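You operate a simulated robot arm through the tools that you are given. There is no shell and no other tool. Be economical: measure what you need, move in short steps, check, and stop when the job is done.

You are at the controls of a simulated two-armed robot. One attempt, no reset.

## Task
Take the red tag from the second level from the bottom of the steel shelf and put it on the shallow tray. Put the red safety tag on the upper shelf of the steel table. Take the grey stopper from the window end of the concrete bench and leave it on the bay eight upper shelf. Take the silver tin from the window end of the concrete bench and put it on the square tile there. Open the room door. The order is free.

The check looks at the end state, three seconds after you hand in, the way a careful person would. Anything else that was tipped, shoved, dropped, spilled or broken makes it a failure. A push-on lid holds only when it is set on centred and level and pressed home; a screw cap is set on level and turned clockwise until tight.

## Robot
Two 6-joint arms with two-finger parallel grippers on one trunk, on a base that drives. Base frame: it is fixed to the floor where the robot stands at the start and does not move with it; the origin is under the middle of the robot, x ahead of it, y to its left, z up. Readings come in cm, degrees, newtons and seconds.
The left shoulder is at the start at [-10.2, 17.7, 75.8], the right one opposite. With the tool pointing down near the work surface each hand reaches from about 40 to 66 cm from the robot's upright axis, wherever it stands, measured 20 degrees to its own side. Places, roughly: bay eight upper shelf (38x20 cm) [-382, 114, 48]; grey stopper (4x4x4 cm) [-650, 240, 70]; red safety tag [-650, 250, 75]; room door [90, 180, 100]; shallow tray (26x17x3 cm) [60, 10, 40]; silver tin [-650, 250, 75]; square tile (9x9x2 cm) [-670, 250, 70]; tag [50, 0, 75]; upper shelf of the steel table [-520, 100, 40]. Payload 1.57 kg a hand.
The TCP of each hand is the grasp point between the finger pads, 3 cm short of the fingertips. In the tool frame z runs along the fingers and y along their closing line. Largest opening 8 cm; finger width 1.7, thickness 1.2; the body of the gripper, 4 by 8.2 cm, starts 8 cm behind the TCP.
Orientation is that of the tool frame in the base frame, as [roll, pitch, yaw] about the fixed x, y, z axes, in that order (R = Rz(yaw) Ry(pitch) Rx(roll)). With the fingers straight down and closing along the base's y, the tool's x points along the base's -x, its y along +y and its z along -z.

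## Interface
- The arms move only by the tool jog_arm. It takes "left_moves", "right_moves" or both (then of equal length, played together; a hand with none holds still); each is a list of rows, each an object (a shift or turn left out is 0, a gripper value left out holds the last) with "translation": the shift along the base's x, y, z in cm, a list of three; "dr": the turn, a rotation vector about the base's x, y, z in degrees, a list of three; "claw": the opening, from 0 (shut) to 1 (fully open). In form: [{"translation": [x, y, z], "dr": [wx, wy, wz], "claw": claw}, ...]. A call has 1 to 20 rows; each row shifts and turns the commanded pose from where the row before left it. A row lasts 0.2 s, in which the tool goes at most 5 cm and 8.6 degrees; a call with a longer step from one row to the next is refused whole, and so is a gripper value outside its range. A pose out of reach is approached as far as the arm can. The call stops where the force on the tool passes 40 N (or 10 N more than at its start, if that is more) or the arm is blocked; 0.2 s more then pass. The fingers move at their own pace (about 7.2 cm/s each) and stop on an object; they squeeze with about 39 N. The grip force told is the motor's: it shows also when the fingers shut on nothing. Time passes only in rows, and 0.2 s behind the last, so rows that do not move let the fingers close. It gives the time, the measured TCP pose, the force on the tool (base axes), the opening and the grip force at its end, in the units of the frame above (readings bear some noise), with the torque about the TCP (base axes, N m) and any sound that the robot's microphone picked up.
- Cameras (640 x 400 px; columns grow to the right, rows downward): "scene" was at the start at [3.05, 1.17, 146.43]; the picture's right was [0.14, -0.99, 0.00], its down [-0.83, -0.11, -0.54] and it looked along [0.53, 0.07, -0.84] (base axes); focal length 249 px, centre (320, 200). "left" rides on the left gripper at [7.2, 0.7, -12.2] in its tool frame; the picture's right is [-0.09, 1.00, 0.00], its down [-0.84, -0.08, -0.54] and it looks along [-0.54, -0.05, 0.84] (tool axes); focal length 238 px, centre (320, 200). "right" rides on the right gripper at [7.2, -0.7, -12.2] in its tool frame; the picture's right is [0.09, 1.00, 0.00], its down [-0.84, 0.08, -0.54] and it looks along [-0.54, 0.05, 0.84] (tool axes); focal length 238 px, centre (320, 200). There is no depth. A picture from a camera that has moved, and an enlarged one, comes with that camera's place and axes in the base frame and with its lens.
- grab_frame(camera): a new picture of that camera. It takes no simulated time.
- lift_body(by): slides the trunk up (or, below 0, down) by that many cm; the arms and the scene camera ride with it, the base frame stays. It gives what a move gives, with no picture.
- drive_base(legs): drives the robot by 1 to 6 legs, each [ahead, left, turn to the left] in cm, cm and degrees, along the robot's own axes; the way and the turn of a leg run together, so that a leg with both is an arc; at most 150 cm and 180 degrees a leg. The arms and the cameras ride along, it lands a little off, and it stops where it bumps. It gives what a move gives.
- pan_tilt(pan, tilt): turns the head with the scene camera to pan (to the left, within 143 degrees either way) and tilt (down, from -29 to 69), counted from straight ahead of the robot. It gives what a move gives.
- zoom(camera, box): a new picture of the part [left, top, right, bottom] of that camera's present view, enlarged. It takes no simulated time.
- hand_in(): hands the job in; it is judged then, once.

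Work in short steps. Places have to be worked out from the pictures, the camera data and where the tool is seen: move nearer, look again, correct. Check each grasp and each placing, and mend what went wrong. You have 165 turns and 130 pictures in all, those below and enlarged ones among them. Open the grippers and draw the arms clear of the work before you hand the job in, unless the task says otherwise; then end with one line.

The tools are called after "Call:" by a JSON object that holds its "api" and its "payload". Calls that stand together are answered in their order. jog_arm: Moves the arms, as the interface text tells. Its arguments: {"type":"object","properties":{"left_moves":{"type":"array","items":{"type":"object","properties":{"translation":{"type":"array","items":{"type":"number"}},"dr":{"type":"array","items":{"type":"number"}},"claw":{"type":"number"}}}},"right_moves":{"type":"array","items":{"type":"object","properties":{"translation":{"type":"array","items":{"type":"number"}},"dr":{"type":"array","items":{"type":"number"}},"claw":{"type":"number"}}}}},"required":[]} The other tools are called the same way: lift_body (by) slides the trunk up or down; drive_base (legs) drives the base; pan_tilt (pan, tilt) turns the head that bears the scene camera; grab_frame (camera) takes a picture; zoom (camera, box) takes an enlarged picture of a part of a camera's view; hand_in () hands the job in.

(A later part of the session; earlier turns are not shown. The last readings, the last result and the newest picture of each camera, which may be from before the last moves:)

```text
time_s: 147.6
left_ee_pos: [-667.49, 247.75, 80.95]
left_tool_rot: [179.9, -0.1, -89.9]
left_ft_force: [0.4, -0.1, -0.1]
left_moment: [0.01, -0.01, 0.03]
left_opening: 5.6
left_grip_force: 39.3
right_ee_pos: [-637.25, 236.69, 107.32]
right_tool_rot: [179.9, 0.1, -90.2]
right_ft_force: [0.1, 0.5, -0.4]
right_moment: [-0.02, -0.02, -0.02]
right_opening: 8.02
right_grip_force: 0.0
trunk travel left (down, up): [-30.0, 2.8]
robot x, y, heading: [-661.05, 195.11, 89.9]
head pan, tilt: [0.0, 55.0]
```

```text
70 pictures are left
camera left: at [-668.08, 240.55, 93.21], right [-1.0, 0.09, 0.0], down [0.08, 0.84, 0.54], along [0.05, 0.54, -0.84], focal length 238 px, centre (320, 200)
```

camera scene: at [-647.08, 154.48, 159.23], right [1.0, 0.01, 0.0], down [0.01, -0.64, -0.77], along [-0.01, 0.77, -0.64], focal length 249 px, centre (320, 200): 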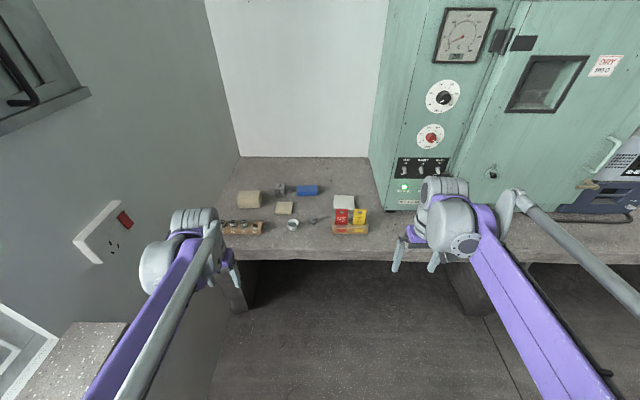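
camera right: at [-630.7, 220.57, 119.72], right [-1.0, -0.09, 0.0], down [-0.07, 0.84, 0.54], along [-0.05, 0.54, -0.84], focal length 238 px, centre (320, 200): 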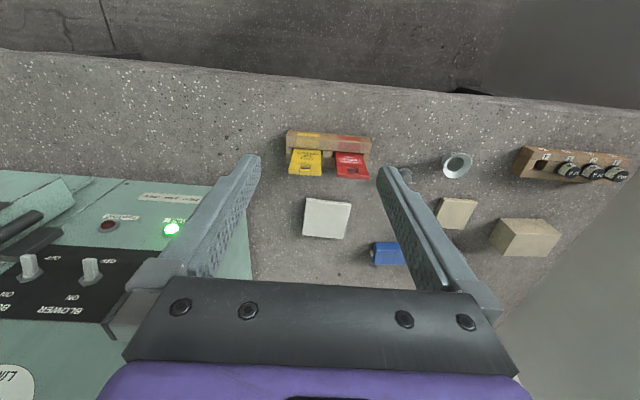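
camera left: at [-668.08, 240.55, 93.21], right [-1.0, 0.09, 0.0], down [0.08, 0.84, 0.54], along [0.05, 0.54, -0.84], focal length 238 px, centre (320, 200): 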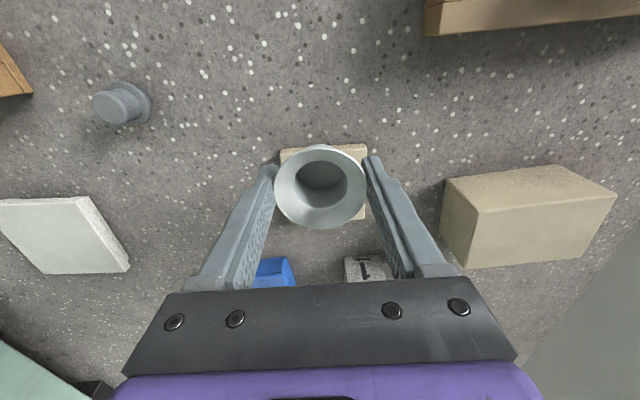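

Tile centre confirmed ≈[-667.4, 252.6]. Move over it and lower.

Call:
{"api": "jog_arm", "payload": {"left_moves": [{"translation": [0.1, 2.4, 0]}, {"translation": [0, 2.5, 0]}, {"translation": [0, 0, -2]}, {"translation": [0, 0, -1.5]}, {"translation": [0, 0, -0.8]}, {}]}}

Call:
{"api": "grab_frame", "payload": {"camera": "left"}}

Call:
{"api": "zoom", "payload": {"camera": "scene", "box": [250, 130, 370, 230]}}

```text
time_s: 149.0
left_ee_pos: [-667.22, 252.71, 76.63]
left_tool_rot: [180.0, 0.0, -89.8]
left_ft_force: [1.2, 0.2, -0.8]
left_moment: [0.02, 0.0, 0.01]
left_opening: 5.56
left_grip_force: 39.2
right_ee_pos: [-637.15, 236.69, 107.46]
right_tool_rot: [179.9, 0.0, -90.2]
right_ft_force: [-0.1, -0.5, -0.1]
right_moment: [-0.01, -0.03, 0.03]
right_opening: 7.98
right_grip_force: 0.0
trunk travel left (down, up): [-30.0, 2.8]
robot x, y, heading: [-660.87, 195.19, 89.5]
head pan, tilt: [0.0, 55.0]
```

```text
69 pictures are left
camera left: at [-668.0, 245.5, 88.98], right [-1.0, 0.09, 0.0], down [0.08, 0.84, 0.54], along [0.05, 0.54, -0.84], focal length 238 px, centre (320, 200)
```

left: 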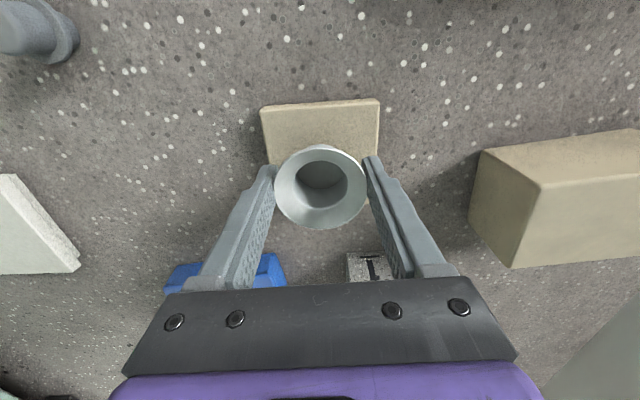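

```text
4.00 times, centred on (310, 180) of scene
camera zoom: at [-661.07, 198.27, 157.16], right [1.0, 0.0, 0.0], down [0.0, -0.82, -0.57], along [0.0, 0.57, -0.82], focal length 997 px, centre (360, 280)
```

zoom: 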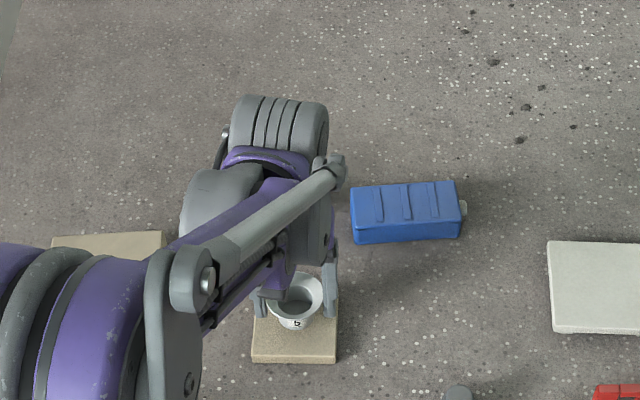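

Tile centre refines to ≈[-667.5, 253.3]; nudge and lower until contact.

Call:
{"api": "jog_arm", "payload": {"left_moves": [{"translation": [-0.3, 0.5, 0]}, {"translation": [0, 0, -0.3]}, {"translation": [0, 0, -0.3]}, {}]}}

Call:
{"api": "jog_arm", "payload": {"left_moves": [{"translation": [0, 0, -0.25]}, {}]}}

```text
time_s: 150.0
left_ee_pos: [-667.66, 253.24, 76.07]
left_tool_rot: [179.9, 0.1, -89.9]
left_ft_force: [0.1, -0.8, 0.4]
left_moment: [0.01, -0.02, 0.02]
left_opening: 5.62
left_grip_force: 39.3
right_ee_pos: [-637.07, 236.75, 107.38]
right_tool_rot: [179.9, 0.1, -90.2]
right_ft_force: [0.2, -0.1, 0.2]
right_moment: [-0.01, 0.03, 0.03]
right_opening: 8.01
right_grip_force: 0.1
trunk travel left (down, up): [-30.0, 2.8]
robot x, y, heading: [-661.37, 195.03, 89.8]
head pan, tilt: [0.0, 55.0]
```

```text
time_s: 150.6
left_ee_pos: [-667.5, 253.33, 75.71]
left_tool_rot: [179.8, 0.1, -90.0]
left_ft_force: [-0.5, -0.7, 0.9]
left_moment: [0.01, 0.03, -0.01]
left_opening: 5.57
left_grip_force: 39.3
right_ee_pos: [-637.14, 236.65, 107.38]
right_tool_rot: [-180.0, -0.1, -90.3]
right_ft_force: [0.0, 0.7, 0.0]
right_moment: [0.01, -0.01, -0.04]
right_opening: 7.99
right_grip_force: 0.1
trunk travel left (down, up): [-30.0, 2.8]
robot x, y, heading: [-661.12, 195.24, 89.5]
head pan, tilt: [0.0, 55.0]
```

No contact yet; lower a bit more.

Call:
{"api": "jog_arm", "payload": {"left_moves": [{"translation": [0, 0, -0.2]}, {}]}}

Call:
{"api": "jog_arm", "payload": {"left_moves": [{"translation": [0, 0, -0.2]}, {}]}}

Call:
{"api": "zoom", "payload": {"camera": "scene", "box": [270, 170, 340, 230]}}

```text
time_s: 151.2
left_ee_pos: [-667.51, 253.16, 75.53]
left_tool_rot: [179.8, 0.0, -89.9]
left_ft_force: [-0.5, -0.4, -0.2]
left_moment: [0.0, -0.02, 0.01]
left_opening: 5.57
left_grip_force: 39.4
right_ee_pos: [-637.22, 236.64, 107.38]
right_tool_rot: [179.8, 0.0, -90.2]
right_ft_force: [0.9, 0.0, 0.1]
right_moment: [-0.02, 0.01, -0.02]
right_opening: 7.99
right_grip_force: 0.0
trunk travel left (down, up): [-30.0, 2.8]
robot x, y, heading: [-661.13, 195.11, 89.7]
head pan, tilt: [0.0, 55.0]
```

```text
time_s: 151.8
left_ee_pos: [-667.61, 253.29, 75.52]
left_tool_rot: [179.9, 0.0, -89.9]
left_ft_force: [-0.5, 1.0, 10.9]
left_moment: [0.03, 0.0, -0.02]
left_opening: 5.59
left_grip_force: 39.2
right_ee_pos: [-637.29, 236.6, 107.49]
right_tool_rot: [179.9, 0.1, -90.1]
right_ft_force: [0.1, 0.1, 0.3]
right_moment: [0.01, 0.02, -0.03]
right_opening: 8.01
right_grip_force: 0.0
trunk travel left (down, up): [-30.0, 2.8]
robot x, y, heading: [-661.06, 194.95, 89.9]
head pan, tilt: [0.0, 55.0]
```

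```text
6.67 times, centred on (305, 200) of scene
camera zoom: at [-661.06, 198.19, 157.18], right [1.0, 0.0, 0.0], down [0.0, -0.82, -0.57], along [0.0, 0.57, -0.82], focal length 1662 px, centre (420, 200)
```

zoom: 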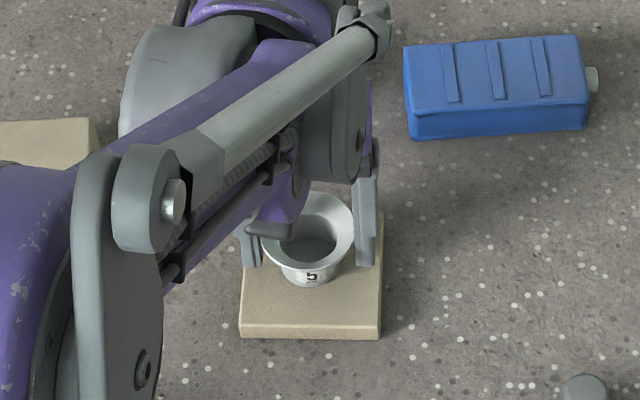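

Contact; the tin stands on the tile. Release and rise straight up.

Call:
{"api": "jog_arm", "payload": {"left_moves": [{"claw": 0.9}, {"claw": 1}, {}, {"translation": [0, 0, 2]}, {"translation": [0, 0, 4]}, {"translation": [0, 0, 4]}, {"translation": [0, -2, 4]}, {"translation": [0, -4, 2]}, {"translation": [0, -4, 0]}]}}

Call:
{"api": "grab_frame", "payload": {"camera": "left"}}

Call:
{"api": "zoom", "payload": {"camera": "scene", "box": [250, 130, 410, 260]}}

```text
time_s: 153.8
left_ee_pos: [-667.88, 243.25, 91.56]
left_tool_rot: [179.9, -0.1, -89.9]
left_ft_force: [0.6, -0.1, -0.1]
left_moment: [-0.02, -0.02, 0.01]
left_opening: 7.99
left_grip_force: 0.2
right_ee_pos: [-637.24, 236.64, 107.37]
right_tool_rot: [179.8, 0.0, -90.1]
right_ft_force: [-0.3, 0.0, 0.9]
right_moment: [0.05, -0.02, 0.03]
right_opening: 8.02
right_grip_force: 0.2
trunk travel left (down, up): [-30.0, 2.8]
robot x, y, heading: [-660.75, 194.94, 89.7]
head pan, tilt: [0.0, 55.0]
```

```text
66 pictures are left
camera left: at [-668.59, 236.09, 103.82], right [-1.0, 0.09, 0.0], down [0.08, 0.84, 0.54], along [0.05, 0.54, -0.84], focal length 238 px, centre (320, 200)
```

left: 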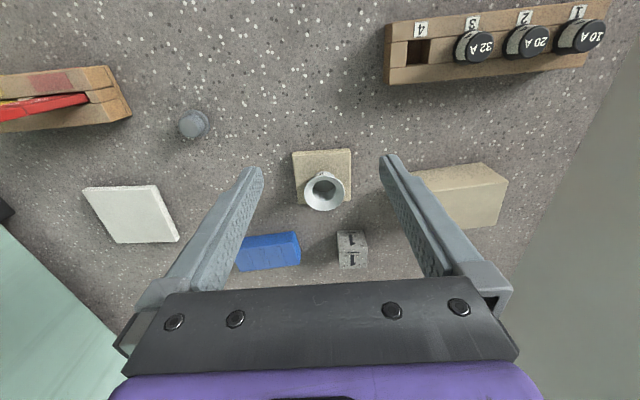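

```text
3.08 times, centred on (330, 195) of scene
camera zoom: at [-661.08, 198.18, 157.16], right [1.0, 0.0, 0.0], down [0.0, -0.82, -0.57], along [0.0, 0.57, -0.82], focal length 767 px, centre (289, 215)
```

zoom: 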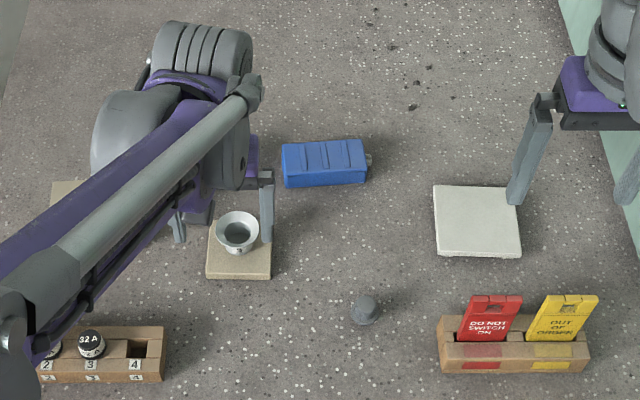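

Tin stands on the tile. Next, the stopper at ≈[-651.8, 243.4]: I'll take it with the left hand pitched 45° so it can be set upright in the bay. Shift base and pitch the hand.

Call:
{"api": "drive_base", "payload": {"legs": [[-6, -13, 0]]}}

Call:
{"api": "jog_arm", "payload": {"left_moves": [{"translation": [0.5, 0, -1], "dr": [7.5, 0, 0], "claw": 0.85}, {"translation": [0.5, 0, -1], "dr": [7.5, 0, 0]}, {"translation": [0.5, 0, -1], "dr": [7.5, 0, 0]}, {"translation": [0.5, 0, -1], "dr": [7.5, 0, 0]}, {"translation": [0.5, 0, -1], "dr": [7.5, 0, 0]}, {"translation": [0.3, 0, -1], "dr": [7.5, 0, 0]}, {}]}}

Call:
{"api": "grab_frame", "payload": {"camera": "left"}}

Call:
{"api": "zoom", "payload": {"camera": "scene", "box": [250, 100, 410, 260]}}

```text
time_s: 155.5
left_ee_pos: [-655.21, 237.54, 91.61]
left_tool_rot: [179.9, 0.0, -89.7]
left_ft_force: [0.4, 0.5, 0.2]
left_moment: [0.0, 0.0, 0.0]
left_opening: 7.99
left_grip_force: 0.1
right_ee_pos: [-624.53, 230.84, 107.28]
right_tool_rot: [179.8, 0.0, -90.2]
right_ft_force: [-0.1, 0.1, 0.3]
right_moment: [-0.01, 0.02, -0.02]
right_opening: 8.0
right_grip_force: 0.1
trunk travel left (down, up): [-30.0, 2.8]
robot x, y, heading: [-648.27, 189.63, 89.9]
head pan, tilt: [0.0, 55.0]
```

```text
time_s: 157.1
left_ee_pos: [-652.42, 237.36, 85.54]
left_tool_rot: [-179.7, 45.1, -89.6]
left_ft_force: [0.0, -0.6, 0.6]
left_moment: [0.01, 0.02, 0.01]
left_opening: 6.79
left_grip_force: 0.0
right_ee_pos: [-624.61, 230.84, 107.45]
right_tool_rot: [179.8, -0.1, -90.1]
right_ft_force: [-0.3, 0.6, 0.1]
right_moment: [-0.01, 0.03, 0.01]
right_opening: 7.99
right_grip_force: 0.1
trunk travel left (down, up): [-30.0, 2.8]
robot x, y, heading: [-648.31, 189.21, 89.7]
head pan, tilt: [0.0, 55.0]
```

```text
64 pictures are left
camera left: at [-653.1, 223.71, 89.19], right [-1.0, 0.06, 0.06], down [0.07, 0.21, 0.98], along [0.05, 0.98, -0.21], focal length 238 px, centre (320, 200)
```

left: 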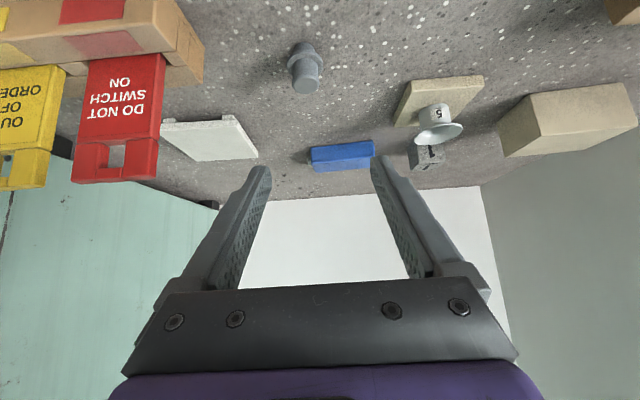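

```text
2.50 times, centred on (330, 180) of scene
camera zoom: at [-648.29, 192.36, 157.16], right [1.0, 0.0, 0.0], down [0.0, -0.82, -0.57], along [0.0, 0.57, -0.82], focal length 623 px, centre (295, 250)
```

zoom: 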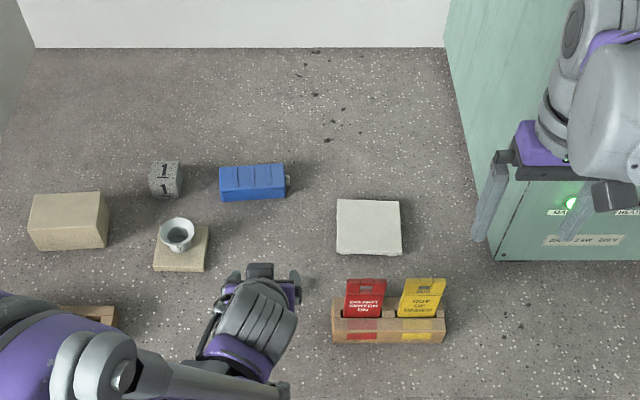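

Zoom to see the stopper's shape.

Call:
{"api": "zoom", "payload": {"camera": "left", "box": [250, 20, 370, 110]}}

```text
4.44 times, centred on (310, 65) of left
camera zoom: at [-653.1, 223.71, 89.19], right [-1.0, 0.06, 0.06], down [0.07, 0.21, 0.98], along [0.05, 0.98, -0.21], focal length 1059 px, centre (364, 800)
```

zoom: 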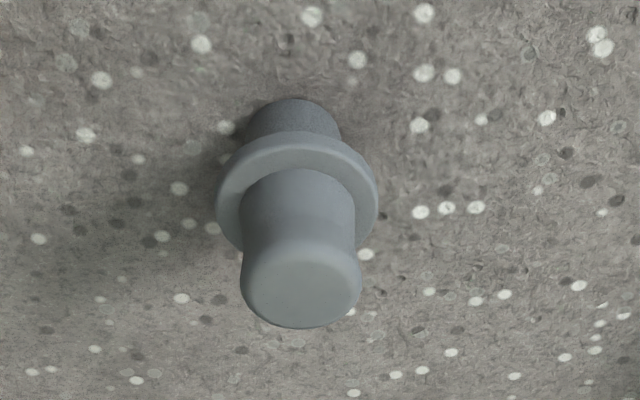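

Stopper: plug, flange, knob on top (knob z≈71.3–73.3, centre ≈[-651.4, 243.6]). I'll take the knob with the fingertips, approaching along the 45° axis.

Call:
{"api": "jog_arm", "payload": {"left_moves": [{"translation": [0.5, 0.2, -3.7], "claw": 0.65}, {"translation": [0.5, 0.2, -3.7]}, {"translation": [0, 1, -1]}, {}]}}

Call:
{"api": "grab_frame", "payload": {"camera": "left"}}

```text
time_s: 158.1
left_ee_pos: [-651.46, 238.81, 77.11]
left_tool_rot: [-179.8, 44.9, -89.6]
left_ft_force: [-0.5, 0.1, 0.3]
left_moment: [0.0, -0.01, -0.03]
left_opening: 5.19
left_grip_force: 0.0
right_ee_pos: [-624.48, 230.89, 107.44]
right_tool_rot: [179.9, 0.0, -90.1]
right_ft_force: [0.7, 0.5, 0.2]
right_moment: [0.04, 0.01, 0.01]
right_opening: 7.99
right_grip_force: 0.0
trunk travel left (down, up): [-30.0, 2.8]
robot x, y, heading: [-648.01, 189.26, 89.9]
head pan, tilt: [0.0, 55.0]
```

```text
61 pictures are left
camera left: at [-652.04, 225.15, 80.75], right [-1.0, 0.06, 0.06], down [0.07, 0.21, 0.98], along [0.05, 0.98, -0.21], focal length 238 px, centre (320, 200)
```

left: 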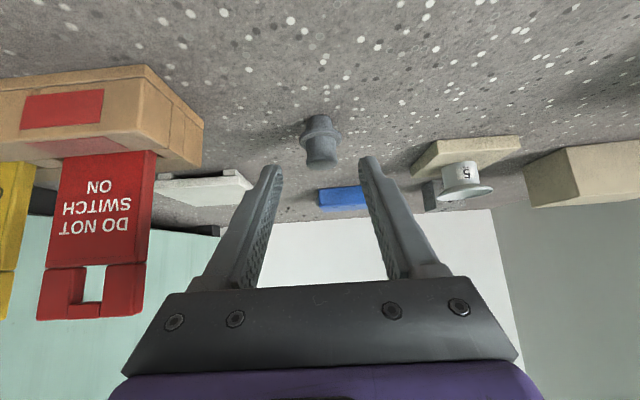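

Aligned. Advance along the axis and close.

Call:
{"api": "jog_arm", "payload": {"left_moves": [{"translation": [0.1, 1.2, -1.1]}, {"translation": [0, 1.2, -1.1]}, {"translation": [0, 1.1, -1.0]}, {"claw": 0.2}, {"claw": 0.2}, {"claw": 0.1}, {"claw": 0.1}]}}

Call:
{"api": "grab_frame", "payload": {"camera": "left"}}

```text
time_s: 159.7
left_ee_pos: [-651.23, 242.31, 73.98]
left_tool_rot: [-179.8, 45.0, -89.6]
left_ft_force: [-0.2, -0.9, -0.5]
left_moment: [-0.04, 0.02, -0.01]
left_opening: 3.11
left_grip_force: 39.1
right_ee_pos: [-624.46, 230.87, 107.42]
right_tool_rot: [180.0, -0.1, -90.1]
right_ft_force: [-0.4, 0.9, 0.2]
right_moment: [0.01, -0.01, 0.02]
right_opening: 7.99
right_grip_force: 0.1
trunk travel left (down, up): [-30.0, 2.8]
robot x, y, heading: [-648.43, 189.05, 90.0]
head pan, tilt: [0.0, 55.0]
```

```text
60 pictures are left
camera left: at [-651.98, 228.64, 77.55], right [-1.0, 0.06, 0.06], down [0.07, 0.21, 0.98], along [0.05, 0.98, -0.21], focal length 238 px, centre (320, 200)
```

left: 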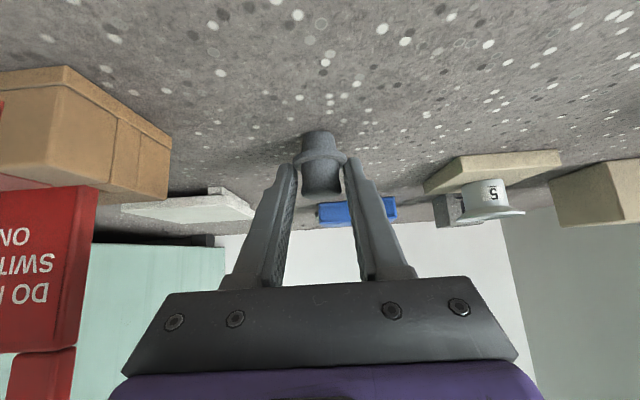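

Opening 3.1 cm – zoom to see which part is held.

Call:
{"api": "zoom", "payload": {"camera": "left", "box": [260, 110, 380, 210]}}

```text
4.00 times, centred on (320, 160) of left
camera zoom: at [-651.98, 228.64, 77.55], right [-1.0, 0.06, 0.06], down [0.07, 0.21, 0.98], along [0.05, 0.98, -0.21], focal length 953 px, centre (320, 360)
```

zoom: 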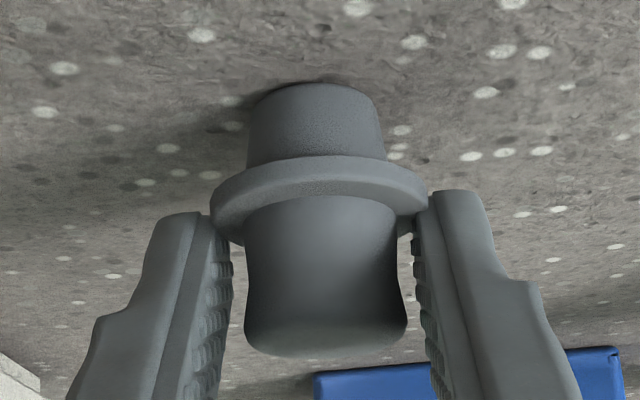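

It holds the flange edge; I reopen, raise 0.9 cm and take the knob properly.

Call:
{"api": "jog_arm", "payload": {"left_moves": [{"claw": 0.5}, {"claw": 0.5}, {"translation": [0, 0.2, 0.9]}, {"claw": 0.1}, {"claw": 0.1}, {"claw": 0.1}, {"claw": 0.1}]}}

Call:
{"api": "zoom", "payload": {"camera": "left", "box": [260, 110, 380, 210]}}

```text
time_s: 161.3
left_ee_pos: [-651.22, 242.6, 74.9]
left_tool_rot: [-179.8, 45.0, -89.6]
left_ft_force: [0.1, 0.7, 1.2]
left_moment: [-0.02, 0.0, -0.02]
left_opening: 2.35
left_grip_force: 35.8
right_ee_pos: [-624.49, 230.85, 107.43]
right_tool_rot: [179.9, 0.0, -90.1]
right_ft_force: [0.0, -0.7, -0.6]
right_moment: [0.01, 0.04, 0.0]
right_opening: 7.99
right_grip_force: 0.0
trunk travel left (down, up): [-30.0, 2.8]
robot x, y, heading: [-648.13, 189.21, 90.0]
head pan, tilt: [0.0, 55.0]
```

```text
4.00 times, centred on (320, 160) of left
camera zoom: at [-652.0, 228.81, 78.43], right [-1.0, 0.06, 0.06], down [0.07, 0.21, 0.98], along [0.05, 0.98, -0.21], focal length 953 px, centre (320, 360)
```

zoom: 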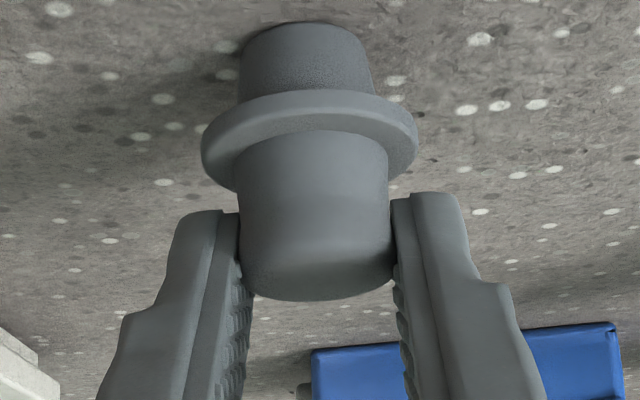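

Knob held. Lift and verify.

Call:
{"api": "jog_arm", "payload": {"left_moves": [{"claw": 0}, {"translation": [0, 0, 1.5]}, {"translation": [0, -1, 3]}, {"translation": [0, -2, 3]}, {"translation": [0, -2, 4]}, {"translation": [0, -2, 4]}, {}]}}

Call:
{"api": "grab_frame", "payload": {"camera": "left"}}

Call:
{"api": "grab_frame", "payload": {"camera": "right"}}

```text
time_s: 162.9
left_ee_pos: [-651.35, 235.59, 90.58]
left_tool_rot: [-179.9, 44.9, -89.6]
left_ft_force: [0.4, -0.3, -0.9]
left_moment: [-0.02, 0.01, 0.0]
left_opening: 2.31
left_grip_force: 35.7
right_ee_pos: [-624.46, 230.88, 107.3]
right_tool_rot: [179.9, -0.1, -90.0]
right_ft_force: [0.5, -0.5, -0.2]
right_moment: [0.0, 0.0, -0.01]
right_opening: 7.98
right_grip_force: 0.0
trunk travel left (down, up): [-30.0, 2.8]
robot x, y, heading: [-647.93, 189.1, 90.1]
head pan, tilt: [0.0, 55.0]
```

```text
57 pictures are left
camera left: at [-652.01, 221.94, 94.18], right [-1.0, 0.06, 0.06], down [0.07, 0.21, 0.97], along [0.05, 0.98, -0.21], focal length 238 px, centre (320, 200)
```

left: 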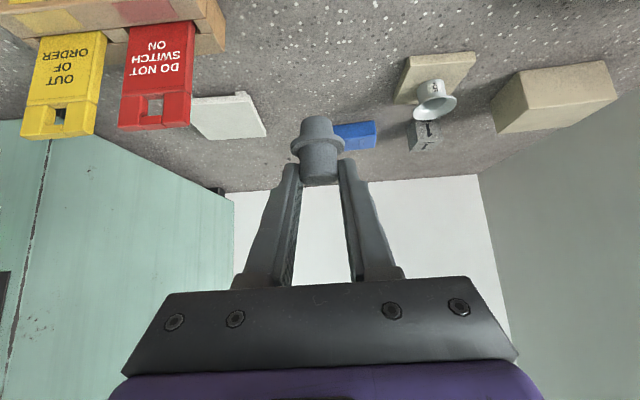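

```text
56 pictures are left
camera right: at [-623.79, 223.69, 119.7], right [-1.0, -0.09, 0.0], down [-0.08, 0.84, 0.54], along [-0.05, 0.54, -0.84], focal length 238 px, centre (320, 200)
```

right: 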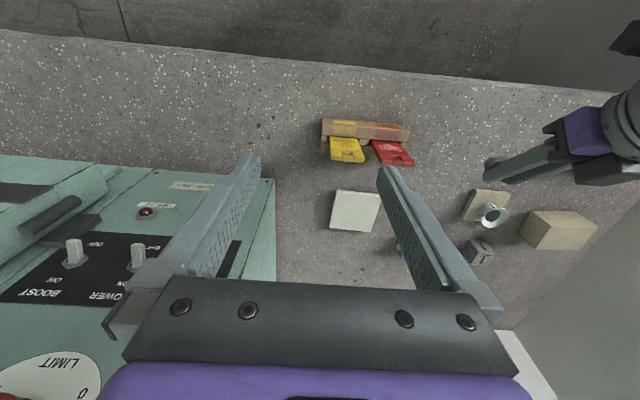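

Stopper held. Now the red tag (centre ≈[-638.4, 238.4, 79], top ≈83.6) with the right hand, closing across its thickness (base y). I rotate the right hand 90° and bring it above, moving the left aside.

Call:
{"api": "jog_arm", "payload": {"left_moves": [{"translation": [-2, -0.5, 0.5]}, {"translation": [-2, -0.5, 0.5]}, {"translation": [-2, -0.5, 0.5]}, {"translation": [-2, -0.5, 0.5]}, {"translation": [-2, -0.5, 0.5]}, {"translation": [-2, -0.5, 0.5]}, {"translation": [-2, -0.5, 0.5]}, {"translation": [-2, -0.5, 0.5]}, {}, {}, {}], "right_moves": [{"translation": [-1.2, 0.6, -0.5], "dr": [0, 0, 8.2], "claw": 0.6}, {"translation": [-1.3, 0.7, -0.5], "dr": [0, 0, 8.2]}, {"translation": [-1.3, 0.7, -0.5], "dr": [0, 0, 8.2]}, {"translation": [-1.3, 0.7, -0.5], "dr": [0, 0, 8.2]}, {"translation": [-1.3, 0.7, -0.5], "dr": [0, 0, 8.2]}, {"translation": [-1.3, 0.7, -0.5], "dr": [0, 0, 8.2]}, {"translation": [-1.3, 0.7, -0.5], "dr": [0, 0, 8.2]}, {"translation": [-1.3, 0.7, -0.5], "dr": [0, 0, 8.2]}, {"translation": [-1.3, 0.7, -0.5], "dr": [0, 0, 8.2]}, {"translation": [-1.3, 0.7, -0.5], "dr": [0, 0, 8.2]}, {"translation": [-1, 0.6, -0.5], "dr": [0, 0, 8.1]}]}}

Call:
{"api": "grab_frame", "payload": {"camera": "right"}}

Call:
{"api": "grab_frame", "payload": {"camera": "scene"}}

```text
time_s: 165.3
left_ee_pos: [-667.25, 231.64, 94.43]
left_tool_rot: [-179.9, 44.9, -89.7]
left_ft_force: [0.1, 0.1, 0.0]
left_moment: [0.01, 0.01, 0.04]
left_opening: 2.32
left_grip_force: 36.0
right_ee_pos: [-638.51, 238.27, 101.83]
right_tool_rot: [179.9, 0.0, 0.2]
right_ft_force: [-0.7, 0.6, 0.2]
right_moment: [-0.01, 0.01, 0.0]
right_opening: 4.8
right_grip_force: 0.0
trunk travel left (down, up): [-30.0, 2.8]
robot x, y, heading: [-648.18, 189.35, 90.1]
head pan, tilt: [0.0, 55.0]
```

```text
55 pictures are left
camera right: at [-631.28, 239.02, 114.21], right [0.09, -1.0, 0.0], down [-0.84, -0.08, 0.54], along [-0.54, -0.05, -0.84], focal length 238 px, centre (320, 200)
```

right: 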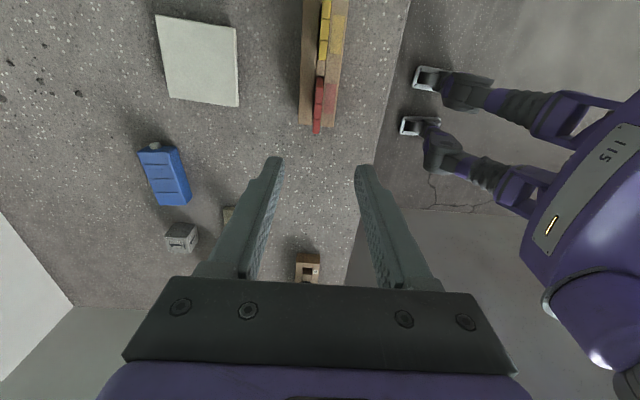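

```text
54 pictures are left
camera scene: at [-648.3, 192.4, 157.16], right [1.0, 0.0, 0.0], down [0.0, -0.82, -0.57], along [0.0, 0.57, -0.82], focal length 249 px, centre (320, 200)
```

scene: 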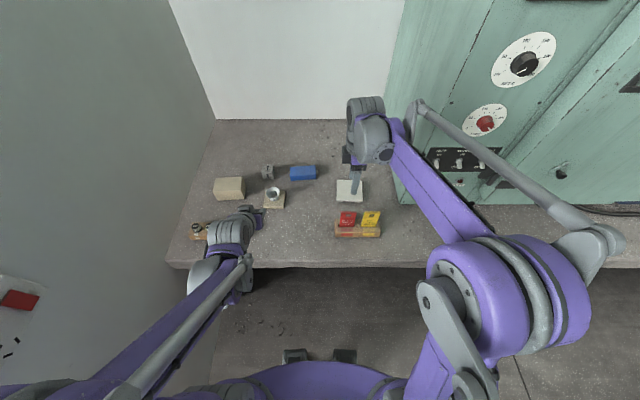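

Tag edge seen at ≈[-637.6, 238.6]. Descend with small correction and recheck before closing.

Call:
{"api": "jog_arm", "payload": {"right_moves": [{"translation": [0.9, 0.3, -4]}, {"translation": [0, 0, -4]}, {"translation": [0, 0, -4]}, {"translation": [0, 0, -4]}, {}]}}

Call:
{"api": "grab_frame", "payload": {"camera": "right"}}

```text
time_s: 166.5
left_ee_pos: [-667.35, 231.69, 94.49]
left_tool_rot: [-179.8, 45.0, -89.6]
left_ft_force: [0.0, 0.6, 0.1]
left_moment: [0.02, 0.01, 0.0]
left_opening: 2.31
left_grip_force: 35.7
right_ee_pos: [-637.55, 238.52, 85.82]
right_tool_rot: [180.0, 0.0, 0.0]
right_ft_force: [-0.2, -0.2, 0.4]
right_moment: [0.03, -0.01, 0.02]
right_opening: 4.81
right_grip_force: 0.1
trunk travel left (down, up): [-30.0, 2.8]
robot x, y, heading: [-648.33, 189.27, 89.9]
head pan, tilt: [0.0, 55.0]
```

```text
53 pictures are left
camera right: at [-630.39, 239.12, 98.11], right [0.09, -1.0, 0.0], down [-0.84, -0.08, 0.54], along [-0.54, -0.05, -0.84], focal length 238 px, centre (320, 200)
```

right: 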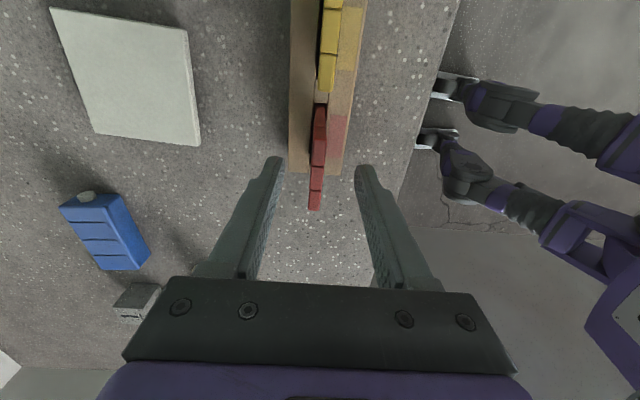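

Tag centred between the fingers. Descend 6.2 and close.

Call:
{"api": "jog_arm", "payload": {"right_moves": [{"translation": [0, 0, -3]}, {"translation": [0, 0, -2.2]}, {"translation": [0, 0, -1]}, {"claw": 0.2}, {"claw": 0}, {}, {}]}}

Call:
{"api": "grab_frame", "payload": {"camera": "right"}}

```text
time_s: 168.1
left_ee_pos: [-667.29, 231.62, 94.47]
left_tool_rot: [-179.8, 45.0, -89.6]
left_ft_force: [-0.6, 0.2, -0.4]
left_moment: [0.02, -0.01, 0.01]
left_opening: 2.31
left_grip_force: 35.4
right_ee_pos: [-637.48, 238.68, 79.66]
right_tool_rot: [179.9, 0.0, 0.0]
right_ft_force: [0.9, 0.0, 0.6]
right_moment: [0.01, -0.02, 0.0]
right_opening: 0.87
right_grip_force: 27.8
trunk travel left (down, up): [-30.0, 2.8]
robot x, y, heading: [-648.23, 189.21, 89.8]
head pan, tilt: [0.0, 55.0]
```

```text
52 pictures are left
camera right: at [-630.39, 239.27, 91.89], right [0.09, -1.0, 0.0], down [-0.84, -0.08, 0.54], along [-0.54, -0.05, -0.84], focal length 238 px, centre (320, 200)
```

right: 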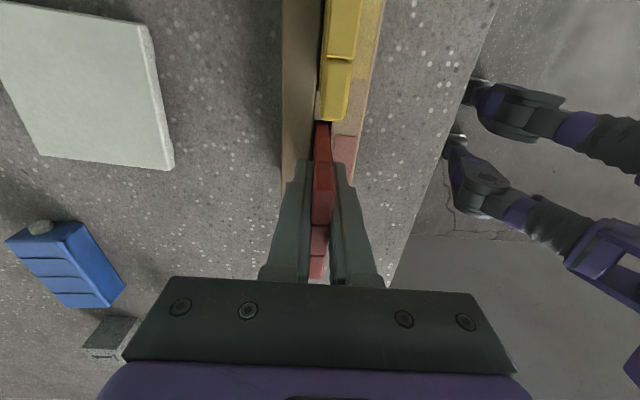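

Gripped (0.87 cm). Lift straight up and check.

Call:
{"api": "jog_arm", "payload": {"right_moves": [{"translation": [0, 0, 1]}, {"translation": [0, 0, 2]}, {"translation": [0, 0, 2]}, {"translation": [0, 0, 3]}, {"translation": [0, 0, 4]}, {"translation": [0, 0, 4]}, {"translation": [0, 0, 4]}, {}]}}

Call:
{"api": "grab_frame", "payload": {"camera": "scene"}}

Call:
{"api": "grab_frame", "payload": {"camera": "right"}}

```text
time_s: 169.9
left_ee_pos: [-667.27, 231.72, 94.48]
left_tool_rot: [-179.8, 45.0, -89.6]
left_ft_force: [-0.6, -0.2, -0.3]
left_moment: [0.02, 0.01, -0.04]
left_opening: 2.31
left_grip_force: 35.8
right_ee_pos: [-637.45, 238.74, 99.75]
right_tool_rot: [179.9, -0.1, 0.0]
right_ft_force: [-0.2, -0.8, -0.2]
right_moment: [-0.01, 0.0, 0.0]
right_opening: 0.89
right_grip_force: 27.1
trunk travel left (down, up): [-30.0, 2.8]
robot x, y, heading: [-648.24, 188.75, 89.8]
head pan, tilt: [0.0, 55.0]
```

```text
51 pictures are left
camera scene: at [-648.28, 192.4, 157.16], right [1.0, 0.0, 0.0], down [0.0, -0.82, -0.57], along [0.0, 0.57, -0.82], focal length 249 px, centre (320, 200)
```

scene: 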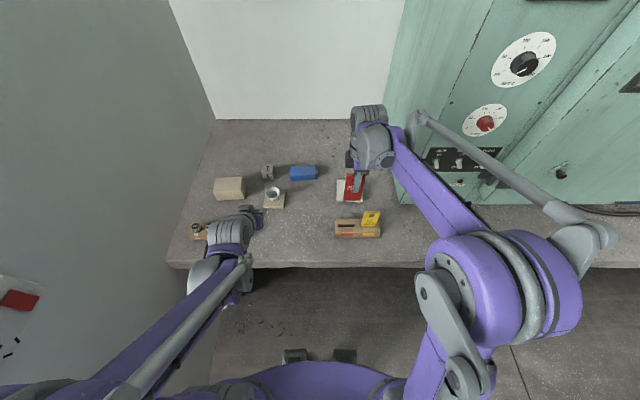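

```text
50 pictures are left
camera right: at [-630.18, 239.34, 112.06], right [0.09, -1.0, 0.0], down [-0.84, -0.08, 0.54], along [-0.54, -0.05, -0.84], focal length 238 px, centre (320, 200)
```

right: 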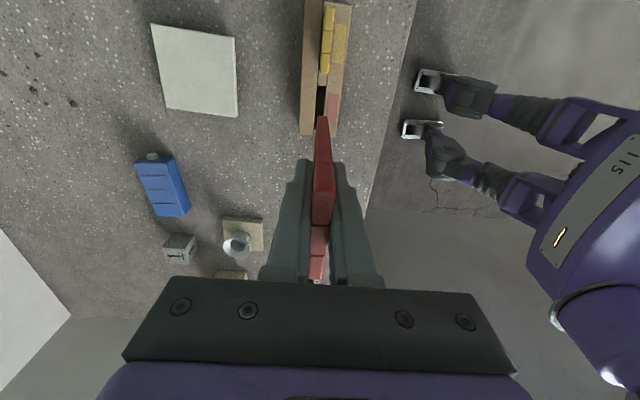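

Both items are held. I back off and turn toward +x to go along the lane between table and bench, then look at the table/island from this side.

Call:
{"api": "drive_base", "payload": {"legs": [[-38, 0, 0], [0, 0, -90], [0, 26, 0]]}}

Call:
{"api": "pan_tilt", "payload": {"pan": -25, "tilt": 30}}

Call:
{"api": "grab_frame", "payload": {"camera": "scene"}}

```text
time_s: 178.7
left_ee_pos: [-604.23, 194.59, 94.55]
left_tool_rot: [-179.7, 45.0, 178.3]
left_ft_force: [0.8, -0.4, -0.4]
left_moment: [0.0, -0.03, -0.01]
left_opening: 2.3
left_grip_force: 35.8
right_ee_pos: [-598.44, 164.49, 99.7]
right_tool_rot: [179.8, 0.0, -92.1]
right_ft_force: [0.8, 0.1, -1.0]
right_moment: [0.03, 0.01, 0.02]
right_opening: 0.88
right_grip_force: 27.2
trunk travel left (down, up): [-30.0, 2.8]
robot x, y, heading: [-647.62, 177.57, -2.2]
head pan, tilt: [0.0, 55.0]
```

```text
time_s: 179.6
left_ee_pos: [-604.36, 194.52, 94.44]
left_tool_rot: [-179.8, 45.0, 178.3]
left_ft_force: [0.3, 0.2, 0.2]
left_moment: [-0.01, -0.02, 0.01]
left_opening: 2.31
left_grip_force: 35.4
right_ee_pos: [-598.32, 164.4, 99.75]
right_tool_rot: [179.9, 0.0, -92.1]
right_ft_force: [-0.9, 0.5, 0.3]
right_moment: [0.02, 0.04, 0.01]
right_opening: 0.86
right_grip_force: 27.3
trunk travel left (down, up): [-30.0, 2.8]
robot x, y, heading: [-647.67, 177.32, -2.1]
head pan, tilt: [-25.0, 30.0]
```

```text
49 pictures are left
camera scene: at [-643.63, 173.41, 160.76], right [-0.46, -0.89, 0.0], down [-0.45, 0.23, -0.87], along [0.77, -0.39, -0.5], focal length 249 px, centre (320, 200)
```

scene: 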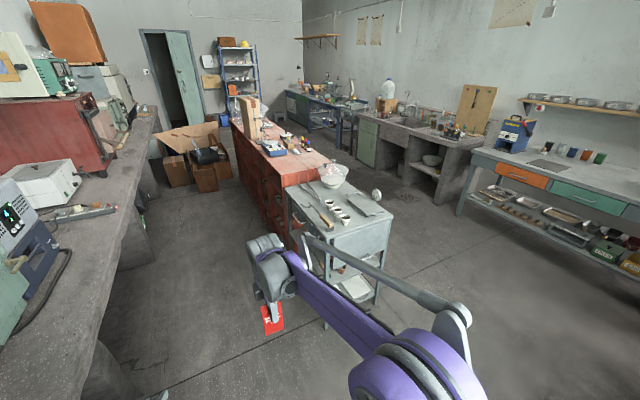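

Zoom on the steel table and island's near side.

Call:
{"api": "zoom", "payload": {"camera": "scene", "box": [220, 110, 420, 330]}}

```text
1.82 times, centred on (320, 220) of scene
camera zoom: at [-643.63, 173.41, 160.76], right [-0.46, -0.89, 0.0], down [-0.45, 0.23, -0.87], along [0.77, -0.39, -0.5], focal length 453 px, centre (320, 164)
```

zoom: 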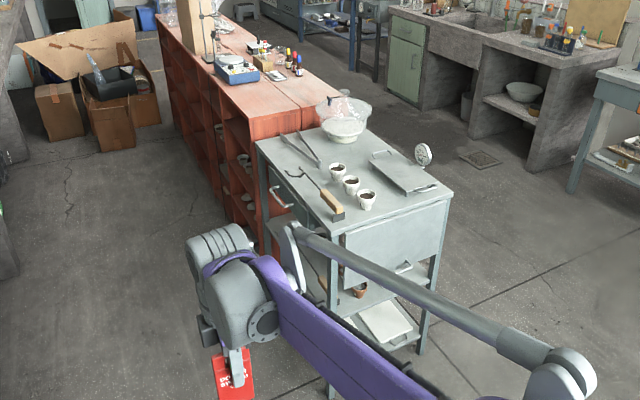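

I drive forward, turn to face −y toward the table and look at its shelves.

Call:
{"api": "drive_base", "payload": {"legs": [[68, 10, 2], [0, 0, -90], [0, 40, 0]]}}

Call:
{"api": "pan_tilt", "payload": {"pan": 0, "tilt": 50}}

Call:
{"api": "grab_frame", "payload": {"camera": "scene"}}

```text
time_s: 190.9
left_ee_pos: [-517.65, 145.38, 94.52]
left_tool_rot: [-179.8, 45.1, 92.7]
left_ft_force: [0.4, 0.1, -0.6]
left_moment: [-0.02, -0.02, 0.0]
left_opening: 2.34
left_grip_force: 35.6
right_ee_pos: [-547.1, 137.21, 99.7]
right_tool_rot: [179.9, 0.0, -177.8]
right_ft_force: [-0.8, -0.2, -0.2]
right_moment: [0.01, 0.01, 0.03]
right_opening: 0.88
right_grip_force: 27.6
trunk travel left (down, up): [-30.0, 2.8]
robot x, y, heading: [-538.13, 187.79, -87.5]
head pan, tilt: [-25.0, 30.0]
```

```text
time_s: 191.8
left_ee_pos: [-517.62, 145.38, 94.48]
left_tool_rot: [-179.8, 45.1, 92.7]
left_ft_force: [0.6, -0.1, -0.5]
left_moment: [0.06, -0.01, 0.03]
left_opening: 2.29
left_grip_force: 35.4
right_ee_pos: [-547.22, 137.16, 99.75]
right_tool_rot: [179.8, -0.1, -177.7]
right_ft_force: [0.0, -0.4, -0.6]
right_moment: [0.05, 0.03, 0.0]
right_opening: 0.85
right_grip_force: 26.8
trunk travel left (down, up): [-30.0, 2.8]
robot x, y, heading: [-538.16, 187.0, -87.7]
head pan, tilt: [0.0, 50.0]
```

```text
47 pictures are left
camera scene: at [-538.12, 183.91, 157.82], right [-1.0, -0.04, 0.0], down [-0.03, 0.77, -0.64], along [0.02, -0.64, -0.77], focal length 249 px, centre (320, 200)
```

scene: 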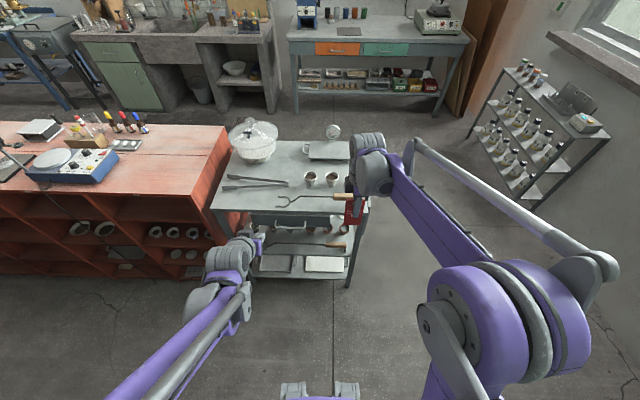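

Zoom on the shelves under the table.

Call:
{"api": "zoom", "payload": {"camera": "scene", "box": [190, 170, 390, 300]}}

```text
3.08 times, centred on (290, 235) of scene
camera zoom: at [-538.12, 183.91, 157.82], right [-1.0, -0.04, 0.0], down [-0.03, 0.77, -0.64], along [0.02, -0.64, -0.77], focal length 767 px, centre (412, 92)
```

zoom: 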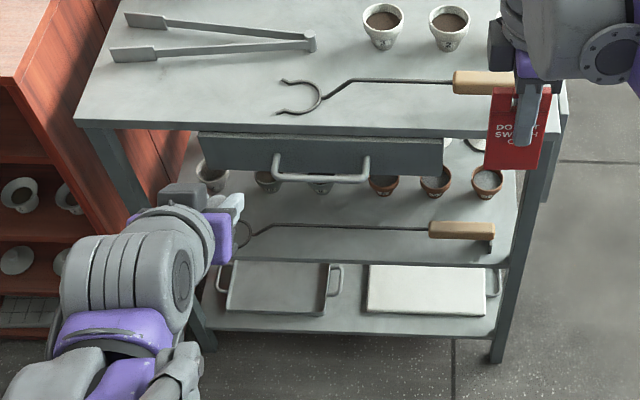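

The upper shelf (z≈40) has pots and a tool near this side. I lower the trunk to look beneath the top.

Call:
{"api": "lift_body", "payload": {"by": -29}}

Call:
{"api": "pan_tilt", "payload": {"pan": 0, "tilt": 45}}

Call:
{"api": "grab_frame", "payload": {"camera": "scene"}}

Call:
{"api": "grab_frame", "payload": {"camera": "left"}}

```text
time_s: 194.7
left_ee_pos: [-517.64, 145.57, 65.43]
left_tool_rot: [-179.8, 45.0, 92.7]
left_ft_force: [-0.8, -0.4, -0.2]
left_moment: [-0.03, 0.0, -0.02]
left_opening: 2.32
left_grip_force: 35.8
right_ee_pos: [-547.2, 137.18, 70.71]
right_tool_rot: [180.0, 0.1, -177.7]
right_ft_force: [0.2, 0.4, -0.3]
right_moment: [-0.01, 0.0, 0.03]
right_opening: 0.84
right_grip_force: 27.0
trunk travel left (down, up): [-1.0, 31.8]
robot x, y, heading: [-538.18, 187.02, -87.9]
head pan, tilt: [0.0, 50.0]
```

```text
time_s: 195.3
left_ee_pos: [-517.57, 145.34, 65.38]
left_tool_rot: [-179.8, 45.0, 92.7]
left_ft_force: [-0.3, -0.7, -1.1]
left_moment: [-0.02, -0.01, 0.03]
left_opening: 2.28
left_grip_force: 35.4
right_ee_pos: [-547.19, 137.31, 70.83]
right_tool_rot: [179.8, -0.1, -177.8]
right_ft_force: [0.0, -0.2, 0.0]
right_moment: [0.02, 0.03, -0.01]
right_opening: 0.89
right_grip_force: 27.6
trunk travel left (down, up): [-1.0, 31.8]
robot x, y, heading: [-538.49, 187.09, -87.9]
head pan, tilt: [0.0, 45.0]
```

```text
45 pictures are left
camera scene: at [-537.9, 178.4, 128.6], right [-1.0, -0.04, 0.0], down [-0.03, 0.71, -0.71], along [0.03, -0.71, -0.71], focal length 249 px, centre (320, 200)
```

scene: 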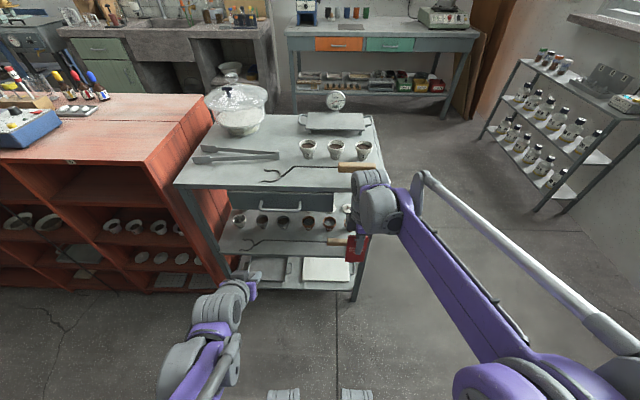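

```text
44 pictures are left
camera left: at [-517.67, 159.17, 69.09], right [1.0, -0.02, 0.06], down [-0.07, -0.21, 0.98], along [-0.01, -0.98, -0.21], focal length 238 px, centre (320, 200)
```

left: 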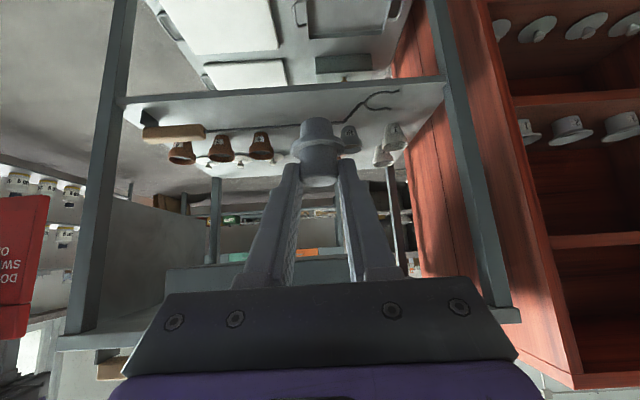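

The left camera sees the shelf well (upside-down). Zoom in.

Call:
{"api": "zoom", "payload": {"camera": "left", "box": [110, 60, 470, 220]}}

Call:
{"api": "zoom", "payload": {"camera": "scene", "box": [200, 180, 380, 300]}}

```text
1.78 times, centred on (290, 140) of left
camera zoom: at [-517.67, 159.17, 69.09], right [1.0, -0.02, 0.06], down [-0.07, -0.21, 0.98], along [-0.01, -0.98, -0.21], focal length 424 px, centre (373, 307)
```

zoom: 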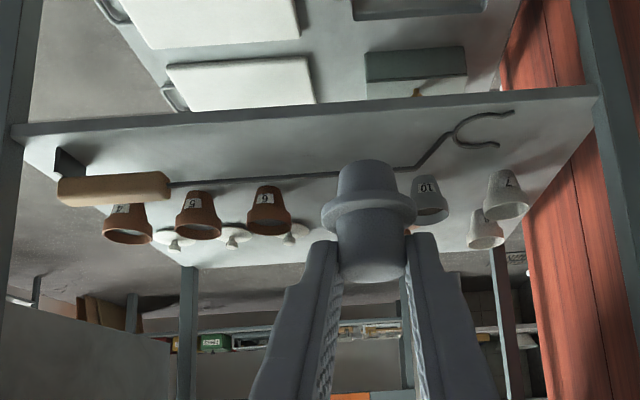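

```text
3.33 times, centred on (290, 240) of scene
camera zoom: at [-537.9, 178.4, 128.6], right [-1.0, -0.04, 0.0], down [-0.03, 0.71, -0.71], along [0.03, -0.71, -0.71], focal length 831 px, centre (420, 67)
```

zoom: 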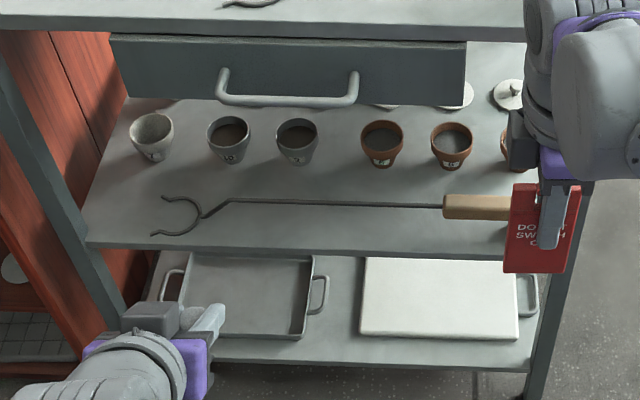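

The −y side strip of that shelf (y 82–95) is free, so I'll do the tag from the aisle side later. First the stopper: strafe along the lane to bay eight near x≈−382.

Call:
{"api": "drive_base", "payload": {"legs": [[0, 130, -2.1]]}}

Call:
{"api": "grab_frame", "payload": {"camera": "scene"}}

Call:
{"api": "grab_frame", "payload": {"camera": "left"}}

```text
time_s: 206.7
left_ee_pos: [-392.07, 148.75, 65.45]
left_tool_rot: [-179.9, 45.0, 91.7]
left_ft_force: [0.3, 0.4, 0.3]
left_moment: [0.01, 0.02, -0.01]
left_opening: 2.33
left_grip_force: 35.7
right_ee_pos: [-421.59, 141.05, 70.72]
right_tool_rot: [179.8, 0.0, -178.7]
right_ft_force: [-0.1, 0.0, 1.2]
right_moment: [-0.01, 0.01, -0.02]
right_opening: 0.87
right_grip_force: 27.5
trunk travel left (down, up): [-1.0, 31.8]
robot x, y, heading: [-411.59, 190.99, -88.7]
head pan, tilt: [0.0, 45.0]
```

```text
41 pictures are left
camera scene: at [-411.7, 182.02, 128.6], right [-1.0, -0.02, 0.0], down [-0.01, 0.71, -0.71], along [0.01, -0.71, -0.71], focal length 249 px, centre (320, 200)
```

scene: 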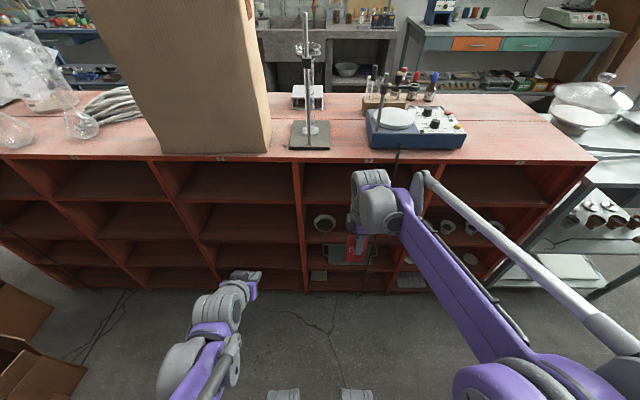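

```text
40 pictures are left
camera left: at [-391.81, 162.42, 69.09], right [1.0, -0.04, 0.06], down [-0.07, -0.21, 0.98], along [-0.02, -0.98, -0.21], focal length 238 px, centre (320, 200)
```

left: 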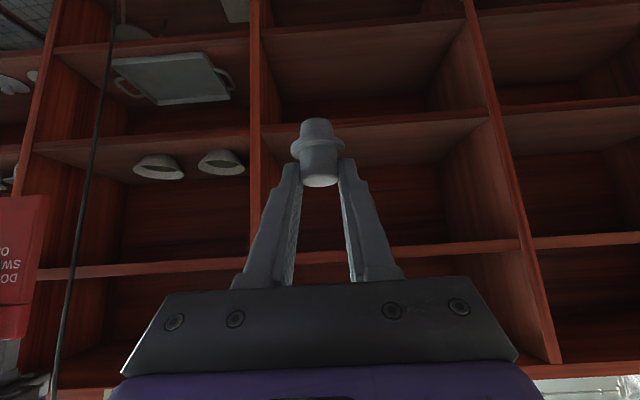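

The bay between dividers x≈−404 and −364 should be bay eight; zoom on its label.

Call:
{"api": "zoom", "payload": {"camera": "scene", "box": [140, 140, 320, 300]}}

Call:
{"api": "zoom", "payload": {"camera": "scene", "box": [195, 148, 245, 168]}}

```text
2.50 times, centred on (230, 220) of scene
camera zoom: at [-411.7, 182.02, 128.6], right [-1.0, -0.02, 0.0], down [-0.01, 0.71, -0.71], along [0.01, -0.71, -0.71], focal length 623 px, centre (545, 150)
```

zoom: 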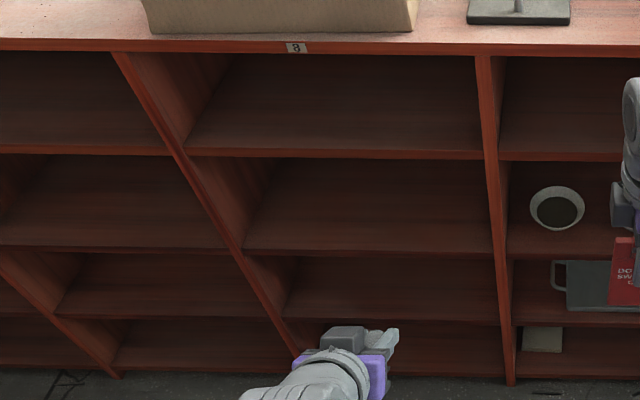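

```text
12.80 times, centred on (220, 158) of scene
camera zoom: at [-411.7, 182.02, 128.6], right [-1.0, -0.02, 0.0], down [-0.01, 0.71, -0.71], along [0.01, -0.71, -0.71], focal length 3191 px, centre (1600, 738)
```

zoom: 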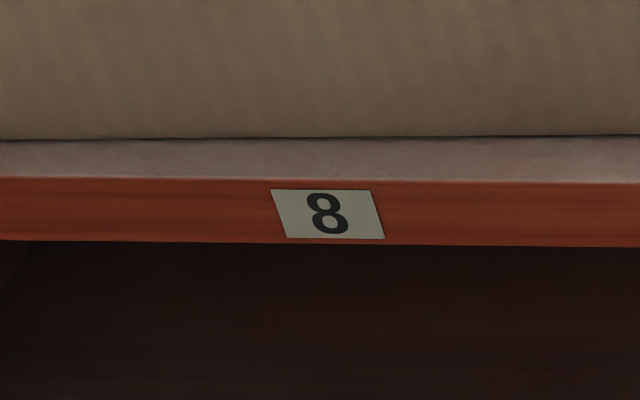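

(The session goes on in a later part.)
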